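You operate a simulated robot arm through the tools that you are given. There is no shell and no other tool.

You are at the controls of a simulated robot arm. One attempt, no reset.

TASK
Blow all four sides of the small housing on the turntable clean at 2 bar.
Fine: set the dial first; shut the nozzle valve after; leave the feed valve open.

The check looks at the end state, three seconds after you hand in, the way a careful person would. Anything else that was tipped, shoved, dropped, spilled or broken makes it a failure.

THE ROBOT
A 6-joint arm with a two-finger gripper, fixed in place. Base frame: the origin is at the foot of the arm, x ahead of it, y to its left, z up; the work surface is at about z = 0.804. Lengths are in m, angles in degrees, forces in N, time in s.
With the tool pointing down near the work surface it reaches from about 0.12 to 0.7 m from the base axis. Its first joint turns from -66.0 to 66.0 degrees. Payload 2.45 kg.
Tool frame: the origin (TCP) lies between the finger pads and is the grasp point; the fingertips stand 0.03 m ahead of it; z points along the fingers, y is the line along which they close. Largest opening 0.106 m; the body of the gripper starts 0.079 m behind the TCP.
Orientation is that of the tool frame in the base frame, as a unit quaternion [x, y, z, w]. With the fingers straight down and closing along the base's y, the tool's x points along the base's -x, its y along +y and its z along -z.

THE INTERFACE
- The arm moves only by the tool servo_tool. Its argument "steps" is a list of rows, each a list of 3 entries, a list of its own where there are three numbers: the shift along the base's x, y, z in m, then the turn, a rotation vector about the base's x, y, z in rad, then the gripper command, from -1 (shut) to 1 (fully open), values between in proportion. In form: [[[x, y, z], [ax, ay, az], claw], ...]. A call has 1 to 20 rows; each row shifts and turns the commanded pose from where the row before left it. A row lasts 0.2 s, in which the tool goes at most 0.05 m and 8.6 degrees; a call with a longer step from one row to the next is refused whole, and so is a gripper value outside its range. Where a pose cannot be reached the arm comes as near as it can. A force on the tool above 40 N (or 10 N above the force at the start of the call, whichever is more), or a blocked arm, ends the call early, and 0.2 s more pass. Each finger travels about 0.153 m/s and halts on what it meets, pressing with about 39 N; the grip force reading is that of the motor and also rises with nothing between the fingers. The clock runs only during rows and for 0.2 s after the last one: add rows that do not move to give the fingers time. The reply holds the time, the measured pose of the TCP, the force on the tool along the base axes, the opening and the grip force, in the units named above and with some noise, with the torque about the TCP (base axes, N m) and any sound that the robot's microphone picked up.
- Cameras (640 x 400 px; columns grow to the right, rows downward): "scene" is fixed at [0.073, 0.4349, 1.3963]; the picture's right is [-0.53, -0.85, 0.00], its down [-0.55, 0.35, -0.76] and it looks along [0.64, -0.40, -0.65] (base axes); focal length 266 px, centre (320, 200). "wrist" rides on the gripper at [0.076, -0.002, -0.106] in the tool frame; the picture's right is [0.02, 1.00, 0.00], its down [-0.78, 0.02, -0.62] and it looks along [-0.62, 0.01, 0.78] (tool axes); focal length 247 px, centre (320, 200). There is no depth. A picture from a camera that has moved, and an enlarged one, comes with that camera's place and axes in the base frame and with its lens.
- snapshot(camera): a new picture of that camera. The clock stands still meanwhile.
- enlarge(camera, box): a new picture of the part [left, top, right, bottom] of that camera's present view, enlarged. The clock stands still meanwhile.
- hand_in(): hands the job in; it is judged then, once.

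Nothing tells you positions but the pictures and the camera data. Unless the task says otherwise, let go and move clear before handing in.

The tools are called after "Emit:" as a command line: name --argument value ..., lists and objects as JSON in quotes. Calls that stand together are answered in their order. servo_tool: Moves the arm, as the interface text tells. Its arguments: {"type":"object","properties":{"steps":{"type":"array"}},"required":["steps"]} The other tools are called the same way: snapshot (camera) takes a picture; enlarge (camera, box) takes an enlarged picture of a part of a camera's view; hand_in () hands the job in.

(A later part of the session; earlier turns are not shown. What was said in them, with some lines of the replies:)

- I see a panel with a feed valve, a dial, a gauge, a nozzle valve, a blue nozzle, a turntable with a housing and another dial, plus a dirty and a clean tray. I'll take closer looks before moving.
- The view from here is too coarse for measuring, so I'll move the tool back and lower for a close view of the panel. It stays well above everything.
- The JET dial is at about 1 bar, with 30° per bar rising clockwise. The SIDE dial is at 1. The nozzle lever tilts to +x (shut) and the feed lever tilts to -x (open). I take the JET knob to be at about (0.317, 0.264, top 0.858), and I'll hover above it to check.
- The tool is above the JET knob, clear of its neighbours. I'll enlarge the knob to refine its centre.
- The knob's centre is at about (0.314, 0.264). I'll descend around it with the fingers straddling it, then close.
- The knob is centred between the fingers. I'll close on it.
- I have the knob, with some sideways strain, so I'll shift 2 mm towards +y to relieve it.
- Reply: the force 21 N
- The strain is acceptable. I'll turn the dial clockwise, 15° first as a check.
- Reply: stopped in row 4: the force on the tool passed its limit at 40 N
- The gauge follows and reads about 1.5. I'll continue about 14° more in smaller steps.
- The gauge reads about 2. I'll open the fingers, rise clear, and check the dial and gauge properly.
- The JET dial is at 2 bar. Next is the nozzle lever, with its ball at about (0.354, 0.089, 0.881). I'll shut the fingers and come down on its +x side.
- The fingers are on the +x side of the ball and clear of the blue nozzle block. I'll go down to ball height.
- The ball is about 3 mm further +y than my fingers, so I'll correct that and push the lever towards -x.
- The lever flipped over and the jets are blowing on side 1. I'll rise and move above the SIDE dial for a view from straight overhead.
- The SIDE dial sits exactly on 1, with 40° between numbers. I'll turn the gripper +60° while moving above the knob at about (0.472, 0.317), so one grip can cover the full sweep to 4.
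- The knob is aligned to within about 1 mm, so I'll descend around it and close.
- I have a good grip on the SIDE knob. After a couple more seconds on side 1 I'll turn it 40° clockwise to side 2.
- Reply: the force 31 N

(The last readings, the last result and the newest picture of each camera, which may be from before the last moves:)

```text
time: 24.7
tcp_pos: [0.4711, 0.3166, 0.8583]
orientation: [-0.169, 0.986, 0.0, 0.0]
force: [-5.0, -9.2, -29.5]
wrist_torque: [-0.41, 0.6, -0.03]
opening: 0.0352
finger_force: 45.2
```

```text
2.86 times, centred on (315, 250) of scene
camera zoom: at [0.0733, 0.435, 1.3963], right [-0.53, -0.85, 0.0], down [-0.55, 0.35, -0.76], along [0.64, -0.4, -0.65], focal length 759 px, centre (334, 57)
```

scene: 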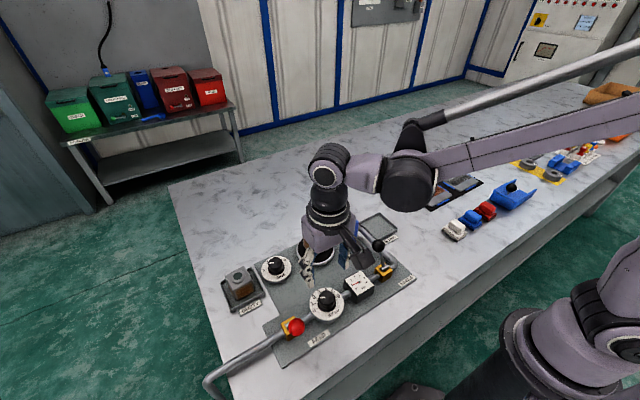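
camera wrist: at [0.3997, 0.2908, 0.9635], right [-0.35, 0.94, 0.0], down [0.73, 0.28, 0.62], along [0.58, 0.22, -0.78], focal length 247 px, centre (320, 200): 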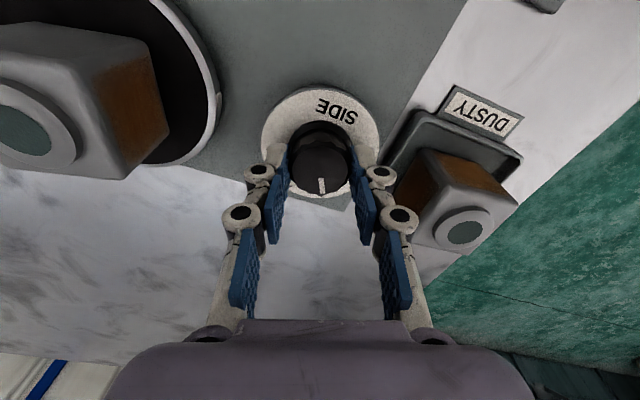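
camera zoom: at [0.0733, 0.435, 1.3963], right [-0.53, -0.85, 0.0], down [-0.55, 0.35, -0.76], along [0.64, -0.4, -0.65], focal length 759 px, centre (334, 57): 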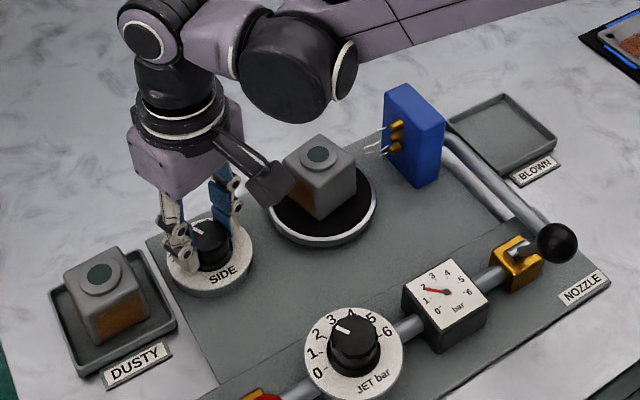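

Side 2 now faces the nozzle, and the face just blown shows clean grey towards -x. I'll relieve the downward strain slightly and let it blow.

Emit:
servo_tool --steps '[[[0, 0, -0.001], [0, 0, 0], -0.6], [[0, 0, 0], [0, 0, 0], -0.6], [[0, 0, 0], [0, 0, 0], -0.6], [[0, 0, 0], [0, 0, 0], -0.6], [[0, 0, 0], [0, 0, 0], -0.6], [[0, 0, 0], [0, 0, 0], -0.6], [[0, 0, 0], [0, 0, 0], -0.6], [[0, 0, 0], [0, 0, 0], -0.6], [[0, 0, 0], [0, 0, 0], -0.6], [[0, 0, 0], [0, 0, 0], -0.6], [[0, 0, 0], [0, 0, 0], -0.6], [[0, 0, 0], [0, 0, 0], -0.6], [[0, 0, 0], [0, 0, 0], -0.6], [[0, 0, 0], [0, 0, 0], -0.6], [[0, 0, 0], [0, 0, 0], -0.6], [[0, 0, 0], [0, 0, 0], -0.6], [[0, 0, 0], [0, 0, 0], -0.6], [[0, 0, 0], [0, 0, 0], -0.6], [[0, 0, 0], [0, 0, 0], -0.6], [[0, 0, 0], [0, 0, 0], -0.6]]'

Emit:
enlarge --camera "scene" --box '[280, 190, 420, 280]'

```text
time: 28.9
tcp_pos: [0.4714, 0.317, 0.8569]
orientation: [-0.17, 0.985, -0.001, 0.0]
force: [0.8, -14.0, 19.3]
wrist_torque: [-0.4, 0.06, -0.01]
opening: 0.0351
finger_force: 45.3
```

```text
4.44 times, centred on (350, 235) of scene
camera zoom: at [0.0727, 0.4344, 1.3965], right [-0.53, -0.85, 0.0], down [-0.55, 0.35, -0.76], along [0.64, -0.4, -0.65], focal length 1180 px, centre (187, 44)
```

zoom: 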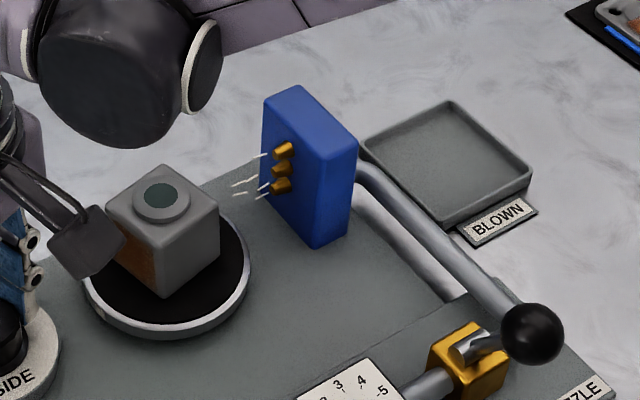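

Emit:
servo_tool --steps '[[[0, 0, 0], [0, 0, 0], -0.6], [[0, 0, 0], [0, 0, 0], -0.6], [[0, 0, 0], [0, 0, 0], -0.6], [[0, 0, 0], [0, 0, 0], -0.6], [[0, 0, 0], [0, 0, 0], -0.6], [[0, 0, 0], [0, 0, 0], -0.6], [[0, 0, 0], [0, 0, 0], -0.6], [[0, 0, 0], [0, 0, 0], -0.6], [[0, 0, 0], [0, 0, 0], -0.6], [[0, 0, 0], [0, 0, 0], -0.6], [[0, 0, 0], [0, 0, 0], -0.6], [[0, 0, 0], [0, 0, 0], -0.6], [[0, 0, 0], [0, 0, 0], -0.6], [[0, 0, 0], [0, 0, 0], -0.6], [[0, 0, 0], [0, 0, 0], -0.6]]'

Emit:
servo_tool --steps '[[[0, 0, 0], [0, 0, -0.07], -0.6], [[0, 0, 0], [0, 0, -0.07], -0.6], [[0, 0, 0], [0, 0, -0.07], -0.6], [[0, 0, 0], [0, 0, -0.07], -0.6], [[0, 0, 0], [0, 0, -0.07], -0.6], [[0, 0, 0], [0, 0, -0.07], -0.6], [[0, 0, 0], [0, 0, -0.07], -0.6], [[0, 0, 0], [0, 0, -0.07], -0.6], [[0, 0, 0], [0, 0, -0.07], -0.6], [[0, 0, 0], [0, 0, -0.068], -0.6], [[0, 0, 0], [0, 0, 0], -0.6], [[0, 0, 0], [0, 0, 0], -0.6]]'

Emit:
snapshot --camera "wrist"

Emit:
enlarge --camera "scene" --box '[210, 180, 420, 320]'

```text
time: 32.1
tcp_pos: [0.4706, 0.3171, 0.8569]
orientation: [-0.169, 0.986, -0.001, 0.001]
force: [2.4, -12.3, 21.4]
wrist_torque: [-0.33, -0.11, -0.04]
opening: 0.0353
finger_force: 44.9
```

```text
time: 34.7
tcp_pos: [0.4705, 0.3173, 0.8571]
orientation: [0.178, 0.984, -0.002, 0.001]
force: [1.1, -18.9, 28.8]
wrist_torque: [-0.38, 0.52, -0.01]
opening: 0.0351
finger_force: 45.0
```

```text
taken
camera wrist: at [0.399, 0.3423, 0.963], right [0.33, 0.94, 0.0], down [0.74, -0.26, 0.62], along [0.59, -0.21, -0.78], focal length 247 px, centre (320, 200)
```

wrist: 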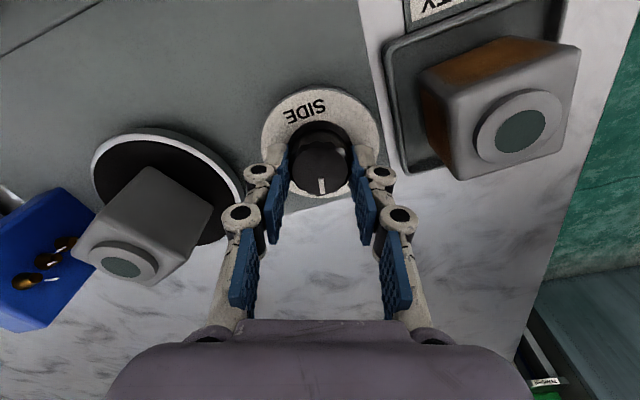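

```text
2.86 times, centred on (315, 250) of scene
camera zoom: at [0.0726, 0.4342, 1.3966], right [-0.53, -0.85, 0.0], down [-0.55, 0.35, -0.76], along [0.64, -0.4, -0.65], focal length 759 px, centre (334, 57)
```

zoom: 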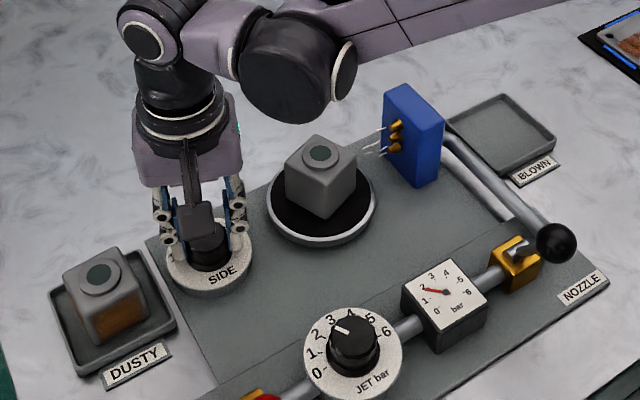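

Sides 1 and 2 both show clean, and side 3 is now at the nozzle. I'll ease the strain a little and let it blow.

Emit:
servo_tool --steps '[[[0, -0.001, 0.0005], [0, 0, 0], -0.6], [[0, 0, 0], [0, 0, 0], -0.6], [[0, 0, 0], [0, 0, 0], -0.6], [[0, 0, 0], [0, 0, 0], -0.6], [[0, 0, 0], [0, 0, 0], -0.6], [[0, 0, 0], [0, 0, 0], -0.6], [[0, 0, 0], [0, 0, 0], -0.6], [[0, 0, 0], [0, 0, 0], -0.6], [[0, 0, 0], [0, 0, 0], -0.6], [[0, 0, 0], [0, 0, 0], -0.6], [[0, 0, 0], [0, 0, 0], -0.6], [[0, 0, 0], [0, 0, 0], -0.6], [[0, 0, 0], [0, 0, 0], -0.6], [[0, 0, 0], [0, 0, 0], -0.6], [[0, 0, 0], [0, 0, 0], -0.6], [[0, 0, 0], [0, 0, 0], -0.6], [[0, 0, 0], [0, 0, 0], -0.6], [[0, 0, 0], [0, 0, 0], -0.6], [[0, 0, 0], [0, 0, 0], -0.6], [[0, 0, 0], [0, 0, 0], -0.6]]'

Emit:
servo_tool --steps '[[[0, 0, 0], [0, 0, 0], -0.6], [[0, 0, 0], [0, 0, 0], -0.6], [[0, 0, 0], [0, 0, 0], -0.6], [[0, 0, 0], [0, 0, 0], -0.6], [[0, 0, 0], [0, 0, 0], -0.6], [[0, 0, 0], [0, 0, 0], -0.6], [[0, 0, 0], [0, 0, 0], -0.6], [[0, 0, 0], [0, 0, 0], -0.6], [[0, 0, 0], [0, 0, 0], -0.6], [[0, 0, 0], [0, 0, 0], -0.6], [[0, 0, 0], [0, 0, 0], -0.6], [[0, 0, 0], [0, 0, 0], -0.6], [[0, 0, 0], [0, 0, 0], -0.6], [[0, 0, 0], [0, 0, 0], -0.6], [[0, 0, 0], [0, 0, 0], -0.6]]'

```text
time: 38.9
tcp_pos: [0.471, 0.3162, 0.8571]
orientation: [0.178, 0.984, -0.001, 0.0]
force: [-2.0, -15.0, -6.7]
wrist_torque: [-0.39, 0.09, 0.01]
opening: 0.0349
finger_force: 44.7
```

```text
time: 42.1
tcp_pos: [0.4716, 0.3169, 0.8568]
orientation: [0.178, 0.984, -0.001, 0.001]
force: [-3.7, -15.2, -8.7]
wrist_torque: [-0.42, 0.0, 0.02]
opening: 0.0351
finger_force: 45.5
```

Side 3 has had about 8 s, so I'll turn the last 40° to side 4.

Emit:
servo_tool --steps '[[[0, 0, 0], [0, 0, -0.07], -0.6], [[0, 0, 0], [0, 0, -0.07], -0.6], [[0, 0, 0], [0, 0, -0.07], -0.6], [[0, 0, 0], [0, 0, -0.07], -0.6], [[0, 0, 0], [0, 0, -0.07], -0.6], [[0, 0, 0], [0, 0, -0.07], -0.6], [[0, 0, 0], [0, 0, -0.07], -0.6], [[0, 0, 0], [0, 0, -0.07], -0.6], [[0, 0, 0], [0, 0, -0.07], -0.6], [[0, 0, 0], [0, 0, -0.068], -0.6], [[0, 0, 0], [0, 0, 0], -0.6], [[0, 0, 0], [0, 0, 0], -0.6]]'

Emit:
snapshot --camera "wrist"

Emit:
enlarge --camera "scene" --box '[210, 180, 420, 320]'

```text
time: 44.7
tcp_pos: [0.4712, 0.3157, 0.8586]
orientation: [0.504, 0.864, -0.003, 0.0]
force: [-6.7, -21.1, -4.5]
wrist_torque: [-0.1, 0.29, 0.02]
opening: 0.035
finger_force: 45.2
```

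```text
taken
camera wrist: at [0.432, 0.3822, 0.9631], right [0.86, 0.51, 0.0], down [0.4, -0.67, 0.62], along [0.32, -0.54, -0.78], focal length 247 px, centre (320, 200)
```

wrist: 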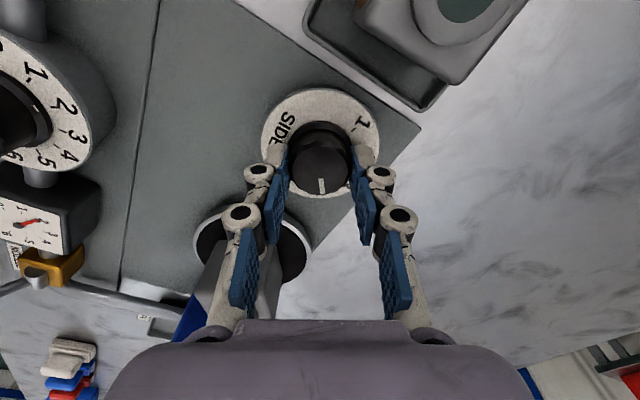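

```text
2.86 times, centred on (315, 250) of scene
camera zoom: at [0.0729, 0.4345, 1.3965], right [-0.53, -0.85, 0.0], down [-0.55, 0.35, -0.76], along [0.64, -0.4, -0.65], focal length 759 px, centre (334, 57)
```

zoom: 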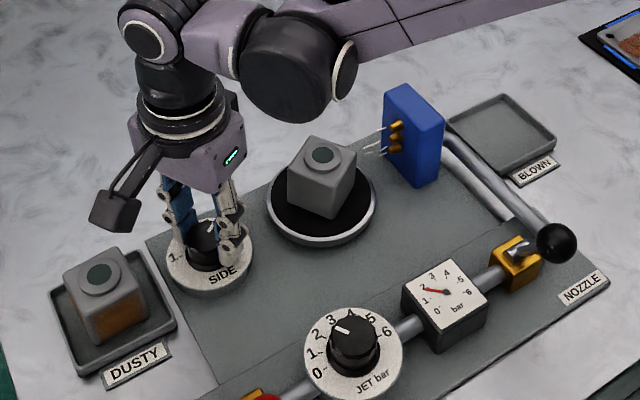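

Side 4 is at or arriving at the nozzle. I'll let it blow and check that the turntable has settled.

Emit:
servo_tool --steps '[[[0, -0.001, 0], [0, 0, 0], -0.6], [[0, 0, 0], [0, 0, 0], -0.6], [[0, 0, 0], [0, 0, 0], -0.6], [[0, 0, 0], [0, 0, 0], -0.6], [[0, 0, 0], [0, 0, 0], -0.6]]'

Emit:
enlarge --camera "scene" --box '[280, 200, 400, 280]'

Emit:
enlarge --camera "wrist" --box '[250, 70, 390, 210]'

```text
time: 45.9
tcp_pos: [0.4716, 0.3159, 0.8578]
orientation: [0.503, 0.864, -0.002, -0.001]
force: [-8.7, -12.2, -7.3]
wrist_torque: [-1.27, -0.34, 0.03]
opening: 0.0349
finger_force: 45.4
```

```text
5.00 times, centred on (340, 240) of scene
camera zoom: at [0.0729, 0.4348, 1.3964], right [-0.53, -0.85, 0.0], down [-0.55, 0.35, -0.76], along [0.64, -0.4, -0.65], focal length 1328 px, centre (220, 0)
```

zoom: 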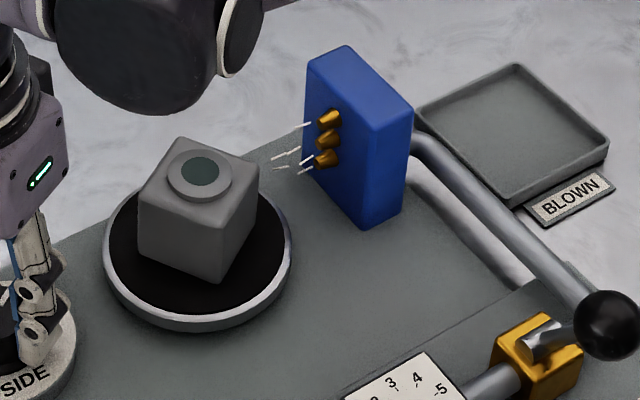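

```text
2.86 times, centred on (320, 140) of wrist
camera zoom: at [0.4319, 0.3819, 0.9632], right [0.86, 0.51, 0.0], down [0.4, -0.67, 0.62], along [0.32, -0.54, -0.78], focal length 706 px, centre (320, 371)
```

zoom: 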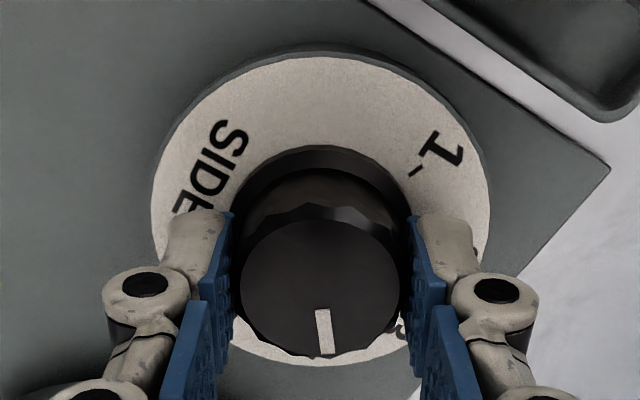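

The knob followed the full 120°, but the housing looks about 10° off square. I'll let it keep blowing, release the knob and rise to inspect the dial and turntable.

Emit:
servo_tool --steps '[[[0, 0, 0], [0, 0, 0], -0.2], [[0, 0, 0], [0, 0, 0], 0.15], [[0, 0, 0], [0, 0, 0], 0.15], [[0, 0, 0.02], [0, 0, 0], 0.15], [[0, 0, 0.04], [0, 0, 0], 0.15], [[0, 0, 0.04], [0, 0, 0.1], 0.15], [[0.01, -0.01, 0.03], [0, 0, 0.149], 0.15], [[0.01, -0.01, 0.02], [0, 0, 0.149], 0.15], [[0.01, -0.01, 0.01], [0, 0, 0.149], 0.15], [[0.01, -0.01, 0], [0, 0, 0.149], 0.15], [[0.01, -0.01, 0], [0, 0, 0.149], 0.15], [[0.01, -0.01, 0], [0, 0, 0.149], 0.15], [[0, 0, 0], [0, 0, 0.049], 0.15], [[0, 0, 0], [0, 0, 0], 0.15]]'

Emit:
snapshot --camera "wrist"

Emit:
enlarge --camera "scene" --box '[280, 200, 400, 280]'

```text
time: 48.9
tcp_pos: [0.5307, 0.2557, 1.0184]
orientation: [0.005, 1.0, 0.0, 0.001]
force: [-0.6, -0.7, -0.4]
wrist_torque: [0.03, -0.01, 0.01]
opening: 0.0611
finger_force: 0.0
```

```text
taken
camera wrist: at [0.4545, 0.2554, 1.1234], right [-0.01, 1.0, 0.0], down [0.78, 0.01, 0.62], along [0.62, 0.01, -0.78], focal length 247 px, centre (320, 200)
```

wrist: 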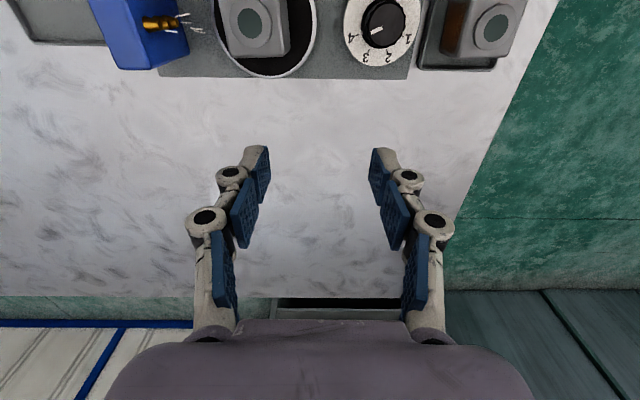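

```text
5.00 times, centred on (340, 240) of scene
camera zoom: at [0.073, 0.4349, 1.3963], right [-0.53, -0.85, 0.0], down [-0.55, 0.35, -0.76], along [0.64, -0.4, -0.65], focal length 1328 px, centre (220, 0)
```

zoom: 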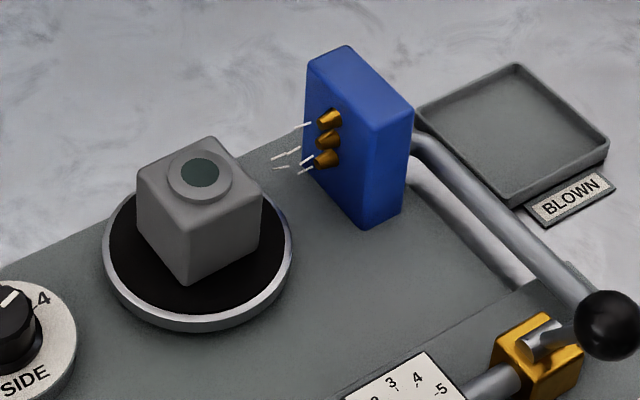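

With the knob released, the dial settled and the housing is square again. I'll check the dial, then let side 4 have its full blow.

Emit:
enlarge --camera "wrist" --box '[330, 0, 430, 75]'

Emit:
servo_tool --steps '[[[0, 0, 0], [0, 0, 0], 0.15], [[0, 0, 0], [0, 0, 0], 0.15], [[0, 0, 0], [0, 0, 0], 0.15], [[0, 0, 0], [0, 0, 0], 0.15], [[0, 0, 0], [0, 0, 0], 0.15], [[0, 0, 0], [0, 0, 0], 0.15], [[0, 0, 0], [0, 0, 0], 0.15], [[0, 0, 0], [0, 0, 0], 0.15], [[0, 0, 0], [0, 0, 0], 0.15], [[0, 0, 0], [0, 0, 0], 0.15], [[0, 0, 0], [0, 0, 0], 0.15], [[0, 0, 0], [0, 0, 0], 0.15], [[0, 0, 0], [0, 0, 0], 0.15], [[0, 0, 0], [0, 0, 0], 0.15], [[0, 0, 0], [0, 0, 0], 0.15], [[0, 0, 0], [0, 0, 0], 0.15], [[0, 0, 0], [0, 0, 0], 0.15], [[0, 0, 0], [0, 0, 0], 0.15], [[0, 0, 0], [0, 0, 0], 0.15], [[0, 0, 0], [0, 0, 0], 0.15]]'

```text
5.33 times, centred on (380, 38) of wrist
camera zoom: at [0.4545, 0.2554, 1.1234], right [-0.01, 1.0, 0.0], down [0.78, 0.01, 0.62], along [0.62, 0.01, -0.78], focal length 1317 px, centre (0, 1067)
```

zoom: 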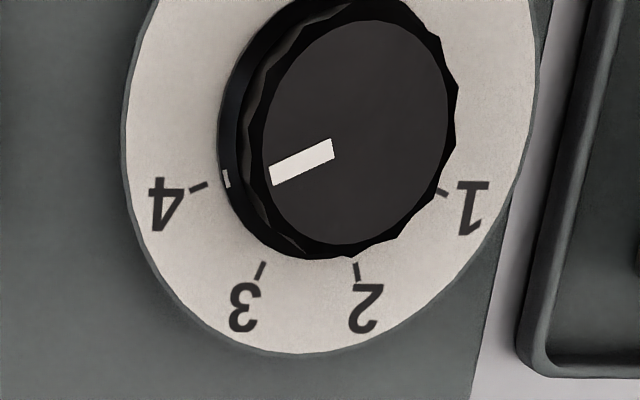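

```text
time: 53.1
tcp_pos: [0.5305, 0.2565, 1.0173]
orientation: [0.006, 1.0, 0.0, 0.0]
force: [-0.8, 0.5, 0.0]
wrist_torque: [0.03, 0.05, -0.01]
opening: 0.061
finger_force: 0.0
```

The SIDE dial is on 4. I'll move the wrist camera over to the nozzle side to look at the face being blown, while it keeps blowing.

Emit:
servo_tool --steps '[[[-0.0077, -0.0082, 0], [0, 0, 0.1428], 0.0], [[-0.0077, -0.0082, 0], [0, 0, 0.1428], 0.0], [[-0.0077, -0.0082, 0], [0, 0, 0.1428], 0.0], [[-0.0077, -0.0082, 0], [0, 0, 0.1428], 0.0], [[-0.0077, -0.0082, 0], [0, 0, 0.1428], 0.0], [[-0.0077, -0.0082, 0], [0, 0, 0.1428], 0.0], [[-0.0077, -0.0082, 0], [0, 0, 0.1428], 0.0], [[-0.0077, -0.0082, 0], [0, 0, 0.1428], 0.0], [[-0.0077, -0.0082, 0], [0, 0, 0.1428], 0.0], [[-0.0077, -0.0082, 0], [0, 0, 0.1428], 0.0], [[-0.0077, -0.0082, 0], [0, 0, 0.1428], 0.0], [[0, 0, 0], [0, 0, 0], 0.0]]'

Emit:
snapshot --camera "wrist"

Emit:
enlarge --camera "scene" --box '[210, 180, 420, 320]'

```text
time: 55.7
tcp_pos: [0.4459, 0.1663, 1.0175]
orientation: [-0.704, 0.711, 0.0, 0.001]
force: [0.2, 0.3, 0.0]
wrist_torque: [-0.02, -0.01, 0.03]
opening: 0.053
finger_force: 0.1
```

```text
taken
camera wrist: at [0.4474, 0.0894, 1.1228], right [-1.0, -0.01, 0.0], down [-0.01, 0.78, 0.62], along [-0.01, 0.62, -0.78], focal length 247 px, centre (320, 200)
```

wrist: 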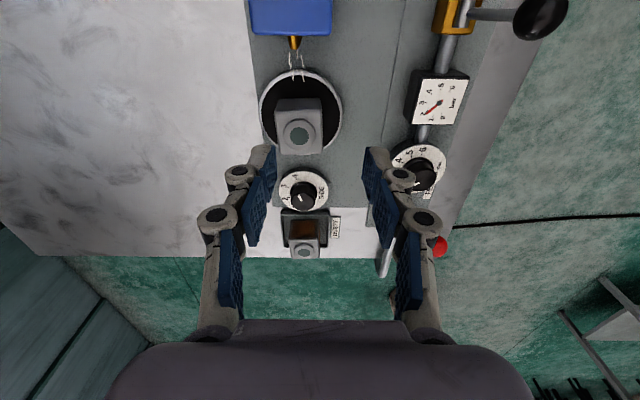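

```text
2.86 times, centred on (315, 250) of scene
camera zoom: at [0.073, 0.4349, 1.3963], right [-0.53, -0.85, 0.0], down [-0.55, 0.35, -0.76], along [0.64, -0.4, -0.65], focal length 759 px, centre (334, 57)
```

zoom: 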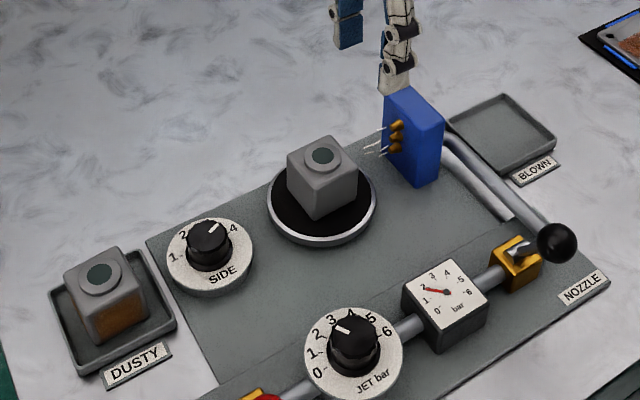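

Emit:
enlarge --camera "wrist" --box '[250, 30, 350, 170]'

Emit:
enlarge --camera "wrist" --box '[400, 0, 580, 180]'

```text
2.86 times, centred on (300, 100) of wrist
camera zoom: at [0.4474, 0.0894, 1.1228], right [-1.0, -0.01, 0.0], down [-0.01, 0.78, 0.62], along [-0.01, 0.62, -0.78], focal length 706 px, centre (377, 486)
```

zoom: 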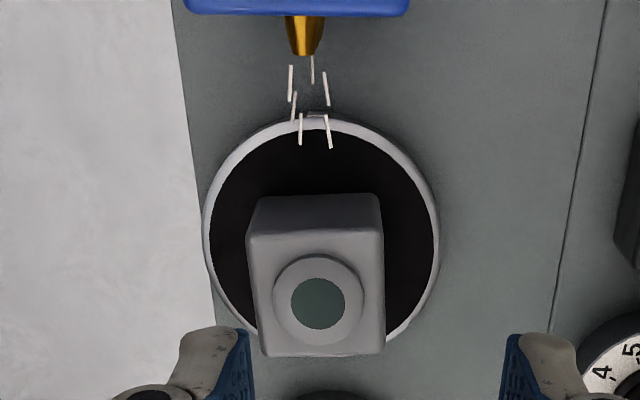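

```text
2.22 times, centred on (490, 90) of wrist
camera zoom: at [0.4474, 0.0894, 1.1228], right [-1.0, -0.01, 0.0], down [-0.01, 0.78, 0.62], along [-0.01, 0.62, -0.78], focal length 549 px, centre (-58, 444)
```

zoom: 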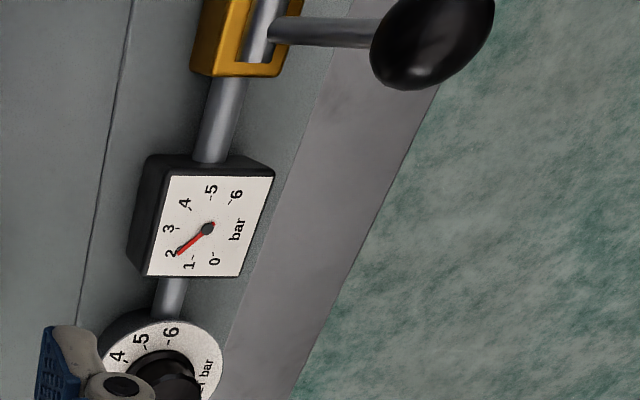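

All four faces now read clean grey and the gauge holds at 2 bar. Next I'll shut the nozzle: fingers shut, square the tool, and come down on the -x side of the ball, now at about (0.285, 0.095, 0.888).

Emit:
servo_tool --steps '[[[-0.0192, -0.0066, 0], [0, 0, -0.1428], -1], [[-0.0192, -0.0066, 0], [0, 0, -0.1428], -1], [[-0.0192, -0.0066, 0], [0, 0, -0.1428], -1], [[-0.0192, -0.0066, 0], [0, 0, -0.1428], -1], [[-0.0192, -0.0066, 0], [0, 0, -0.1428], -1], [[-0.0192, -0.0066, 0], [0, 0, -0.1428], -1], [[-0.0192, -0.0066, 0], [0, 0, -0.1428], -1], [[-0.0192, -0.0066, 0], [0, 0, -0.1428], -1], [[-0.0192, -0.0066, 0], [0, 0, -0.1428], -1], [[-0.0192, -0.0066, 0], [0, 0, -0.1428], -1], [[-0.0192, -0.0066, 0], [0, 0, -0.1428], -1], [[0, 0, 0], [0, 0, 0], -1]]'

Emit:
snapshot --camera "wrist"

Emit:
enlarge --camera "scene" --box '[300, 180, 460, 300]'

```text
time: 58.3
tcp_pos: [0.2347, 0.0935, 1.0177]
orientation: [0.007, 1.0, 0.0, 0.001]
force: [0.7, 0.5, 0.1]
wrist_torque: [-0.02, 0.04, 0.0]
opening: 0.0
finger_force: 28.6
```

```text
taken
camera wrist: at [0.1586, 0.093, 1.1234], right [-0.01, 1.0, 0.0], down [0.78, 0.01, 0.62], along [0.62, 0.0, -0.78], focal length 247 px, centre (320, 200)
```

wrist: 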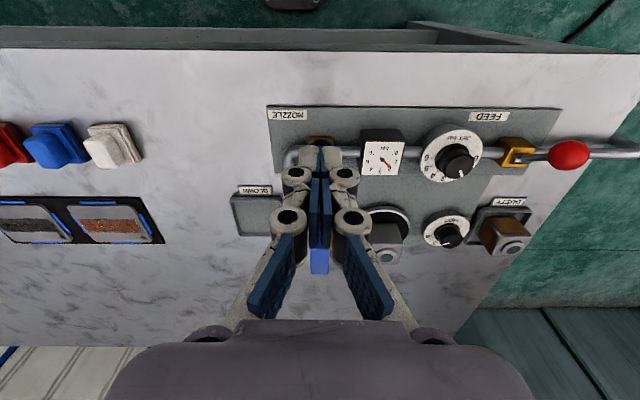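

```text
3.33 times, centred on (380, 240) of scene
camera zoom: at [0.073, 0.4349, 1.3963], right [-0.53, -0.85, 0.0], down [-0.55, 0.35, -0.76], along [0.64, -0.4, -0.65], focal length 885 px, centre (120, 67)
```

zoom: 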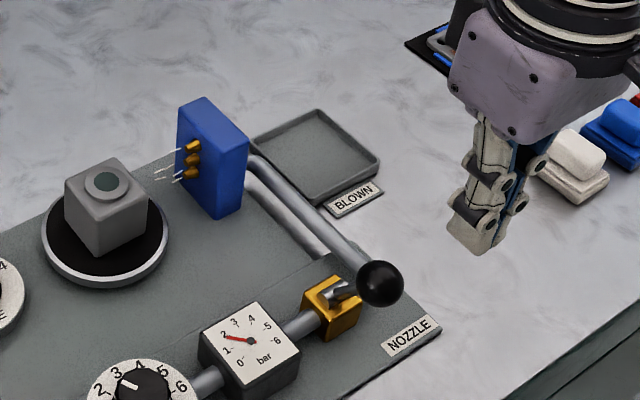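

Emit:
servo_tool --steps '[[[0, 0.001, -0.042], [0, 0, 0], -1], [[0, 0, -0.042], [0, 0, 0], -1], [[0, 0, -0.04], [0, 0, 0], -1], [[0, 0, 0], [0, 0, 0], -1]]'

Emit:
snapshot --camera "wrist"

Emit:
enlarge --camera "scene" --box '[300, 200, 460, 320]'

```text
time: 59.3
tcp_pos: [0.2361, 0.0938, 0.8921]
orientation: [0.006, 1.0, -0.001, 0.001]
force: [-0.9, -0.3, 0.0]
wrist_torque: [-0.01, -0.03, 0.0]
opening: 0.0
finger_force: 29.2
```

```text
taken
camera wrist: at [0.1587, 0.094, 0.9992], right [-0.01, 1.0, 0.0], down [0.78, 0.01, 0.62], along [0.62, 0.01, -0.78], focal length 247 px, centre (320, 200)
```

wrist: 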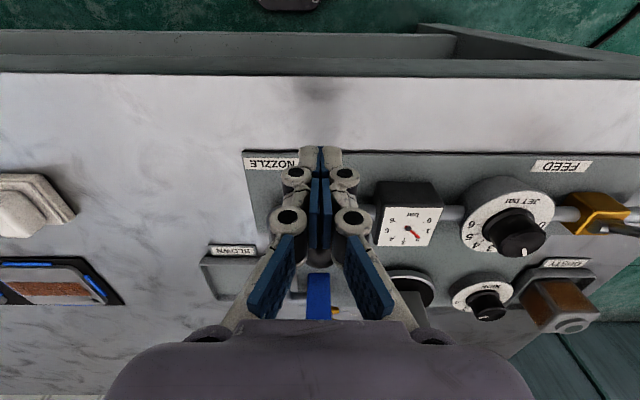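

```text
3.33 times, centred on (380, 260) of scene
camera zoom: at [0.0729, 0.4349, 1.3963], right [-0.53, -0.85, 0.0], down [-0.55, 0.35, -0.76], along [0.64, -0.4, -0.65], focal length 885 px, centre (120, 0)
```

zoom: 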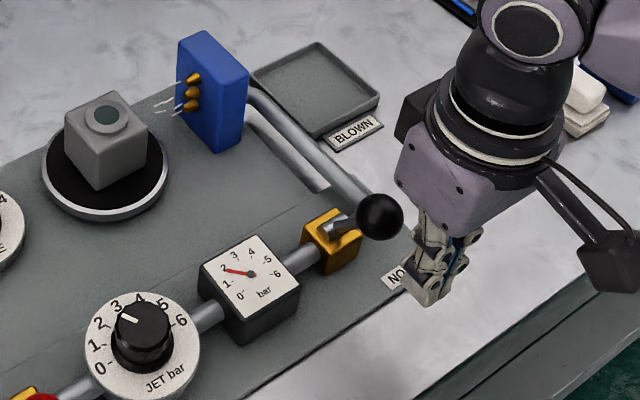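

The fingers are level with the ball on its -x side. I'll push it towards +x to shut the nozzle.

Emit:
servo_tool --steps '[[[0.01, 0, 0], [0, 0, 0], -1], [[0.01, 0, 0], [0, 0, 0], -1], [[0.01, 0, 0], [0, 0, 0], -1], [[0.01, 0, 0], [0, 0, 0], -1], [[0.01, 0, 0], [0, 0, 0], -1], [[0.01, 0, 0], [0, 0, 0], -1], [[0.01, 0, 0], [0, 0, 0], -1], [[0.005, 0, 0], [0, 0, 0], -1], [[0, 0, 0], [0, 0, 0], -1]]'

Emit:
enlarge --camera "scene" --box '[300, 180, 460, 300]'

```text
time: 61.3
tcp_pos: [0.3106, 0.0943, 0.8934]
orientation: [0.006, 1.0, 0.0, 0.0]
force: [0.1, -1.0, 0.6]
wrist_torque: [0.03, 0.01, -0.01]
opening: 0.0002
finger_force: 28.4
```

```text
3.33 times, centred on (380, 240) of scene
camera zoom: at [0.073, 0.4349, 1.3963], right [-0.53, -0.85, 0.0], down [-0.55, 0.35, -0.76], along [0.64, -0.4, -0.65], focal length 885 px, centre (120, 67)
```

zoom: 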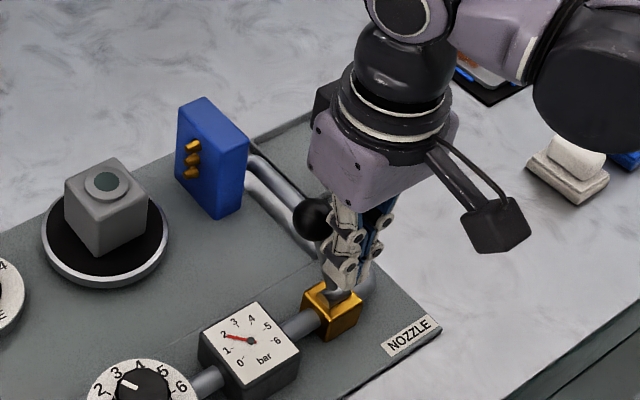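

The lever is back over to +x and the jets have stopped. I'll back off, rise and retreat for a final check.

Emit:
servo_tool --steps '[[[-0.015, 0, 0.01], [0, 0, 0], -1], [[-0.015, 0, 0.035], [0, 0, 0], -1], [[0, 0, 0.045], [0, 0, 0], -1], [[0, 0, 0.045], [0, 0, 0], -1], [[-0.02, 0.02, 0.04], [0, 0, 0], -1], [[-0.02, 0.02, 0.04], [0, 0, 0], 0], [[-0.02, 0.02, 0.04], [0, 0, 0], 1], [[0, 0, 0], [0, 0, 0], 1], [[0, 0, 0], [0, 0, 0], 1]]'

Emit:
snapshot --camera "scene"

Emit:
enlarge --camera "scene" --box '[210, 200, 420, 340]'

Emit:
snapshot --camera "wrist"

```text
time: 63.3
tcp_pos: [0.22, 0.1521, 1.1497]
orientation: [0.006, 1.0, 0.0, 0.001]
force: [-0.2, 0.1, -0.7]
wrist_torque: [0.03, -0.06, -0.02]
opening: 0.106
finger_force: 0.1
```

```text
taken
```

scene: 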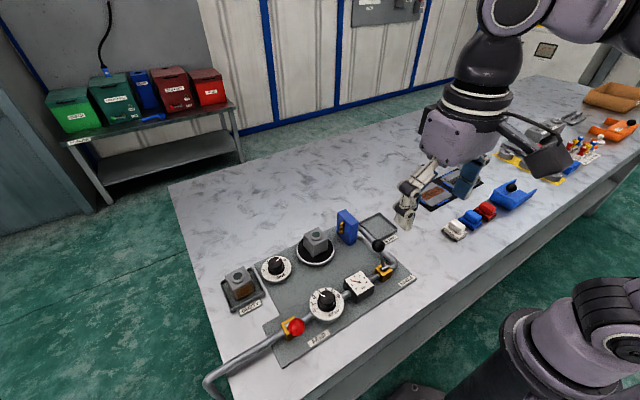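

```text
2.86 times, centred on (315, 270) of scene
camera zoom: at [0.073, 0.4349, 1.3963], right [-0.53, -0.85, 0.0], down [-0.55, 0.35, -0.76], along [0.64, -0.4, -0.65], focal length 759 px, centre (334, 0)
```

zoom: 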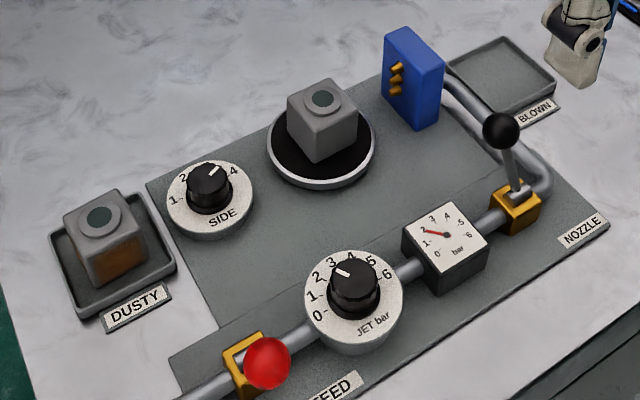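

```text
taken
camera wrist: at [0.1439, 0.153, 1.2554], right [-0.01, 1.0, 0.0], down [0.78, 0.01, 0.62], along [0.62, 0.01, -0.78], focal length 247 px, centre (320, 200)
```

wrist: 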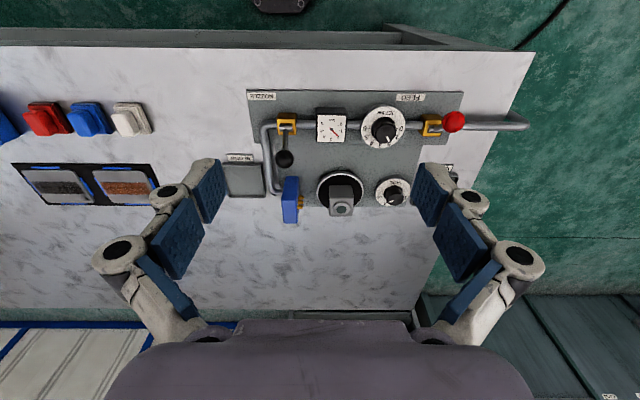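

The housing's sides are clean and the JET dial and gauge are at 2 bar. The nozzle lever is back at its shut position, the feed lever is untouched and open, and nothing else has moved. The arm is clear, so I'm handing in.

Emit:
hand_in

```text
The job is handed in.
```

The small housing on the turntable has been blown on all four sides at 2 bar, and every side looked clean grey in the pictures. I've handed the job in, but no result has come back yet.

- **Order:** I set the JET dial to 2 bar first, and the gauge confirmed it. Then I opened the nozzle, went through sides 1 to 4 with about 8 to 10 seconds each, and shut the nozzle.
- **Side 4:** while I held the knob, the turntable stopped about 10° short of square. It settled square when I let go, and I gave that side its full blow after that.
- **End state:** the nozzle valve is shut, the feed valve is untouched and open, and the gauge reads 2 bar. The SIDE dial is left on 4.
- **Surroundings:** the arm is clear and nothing else was moved, including the second housing on the DUSTY tray.
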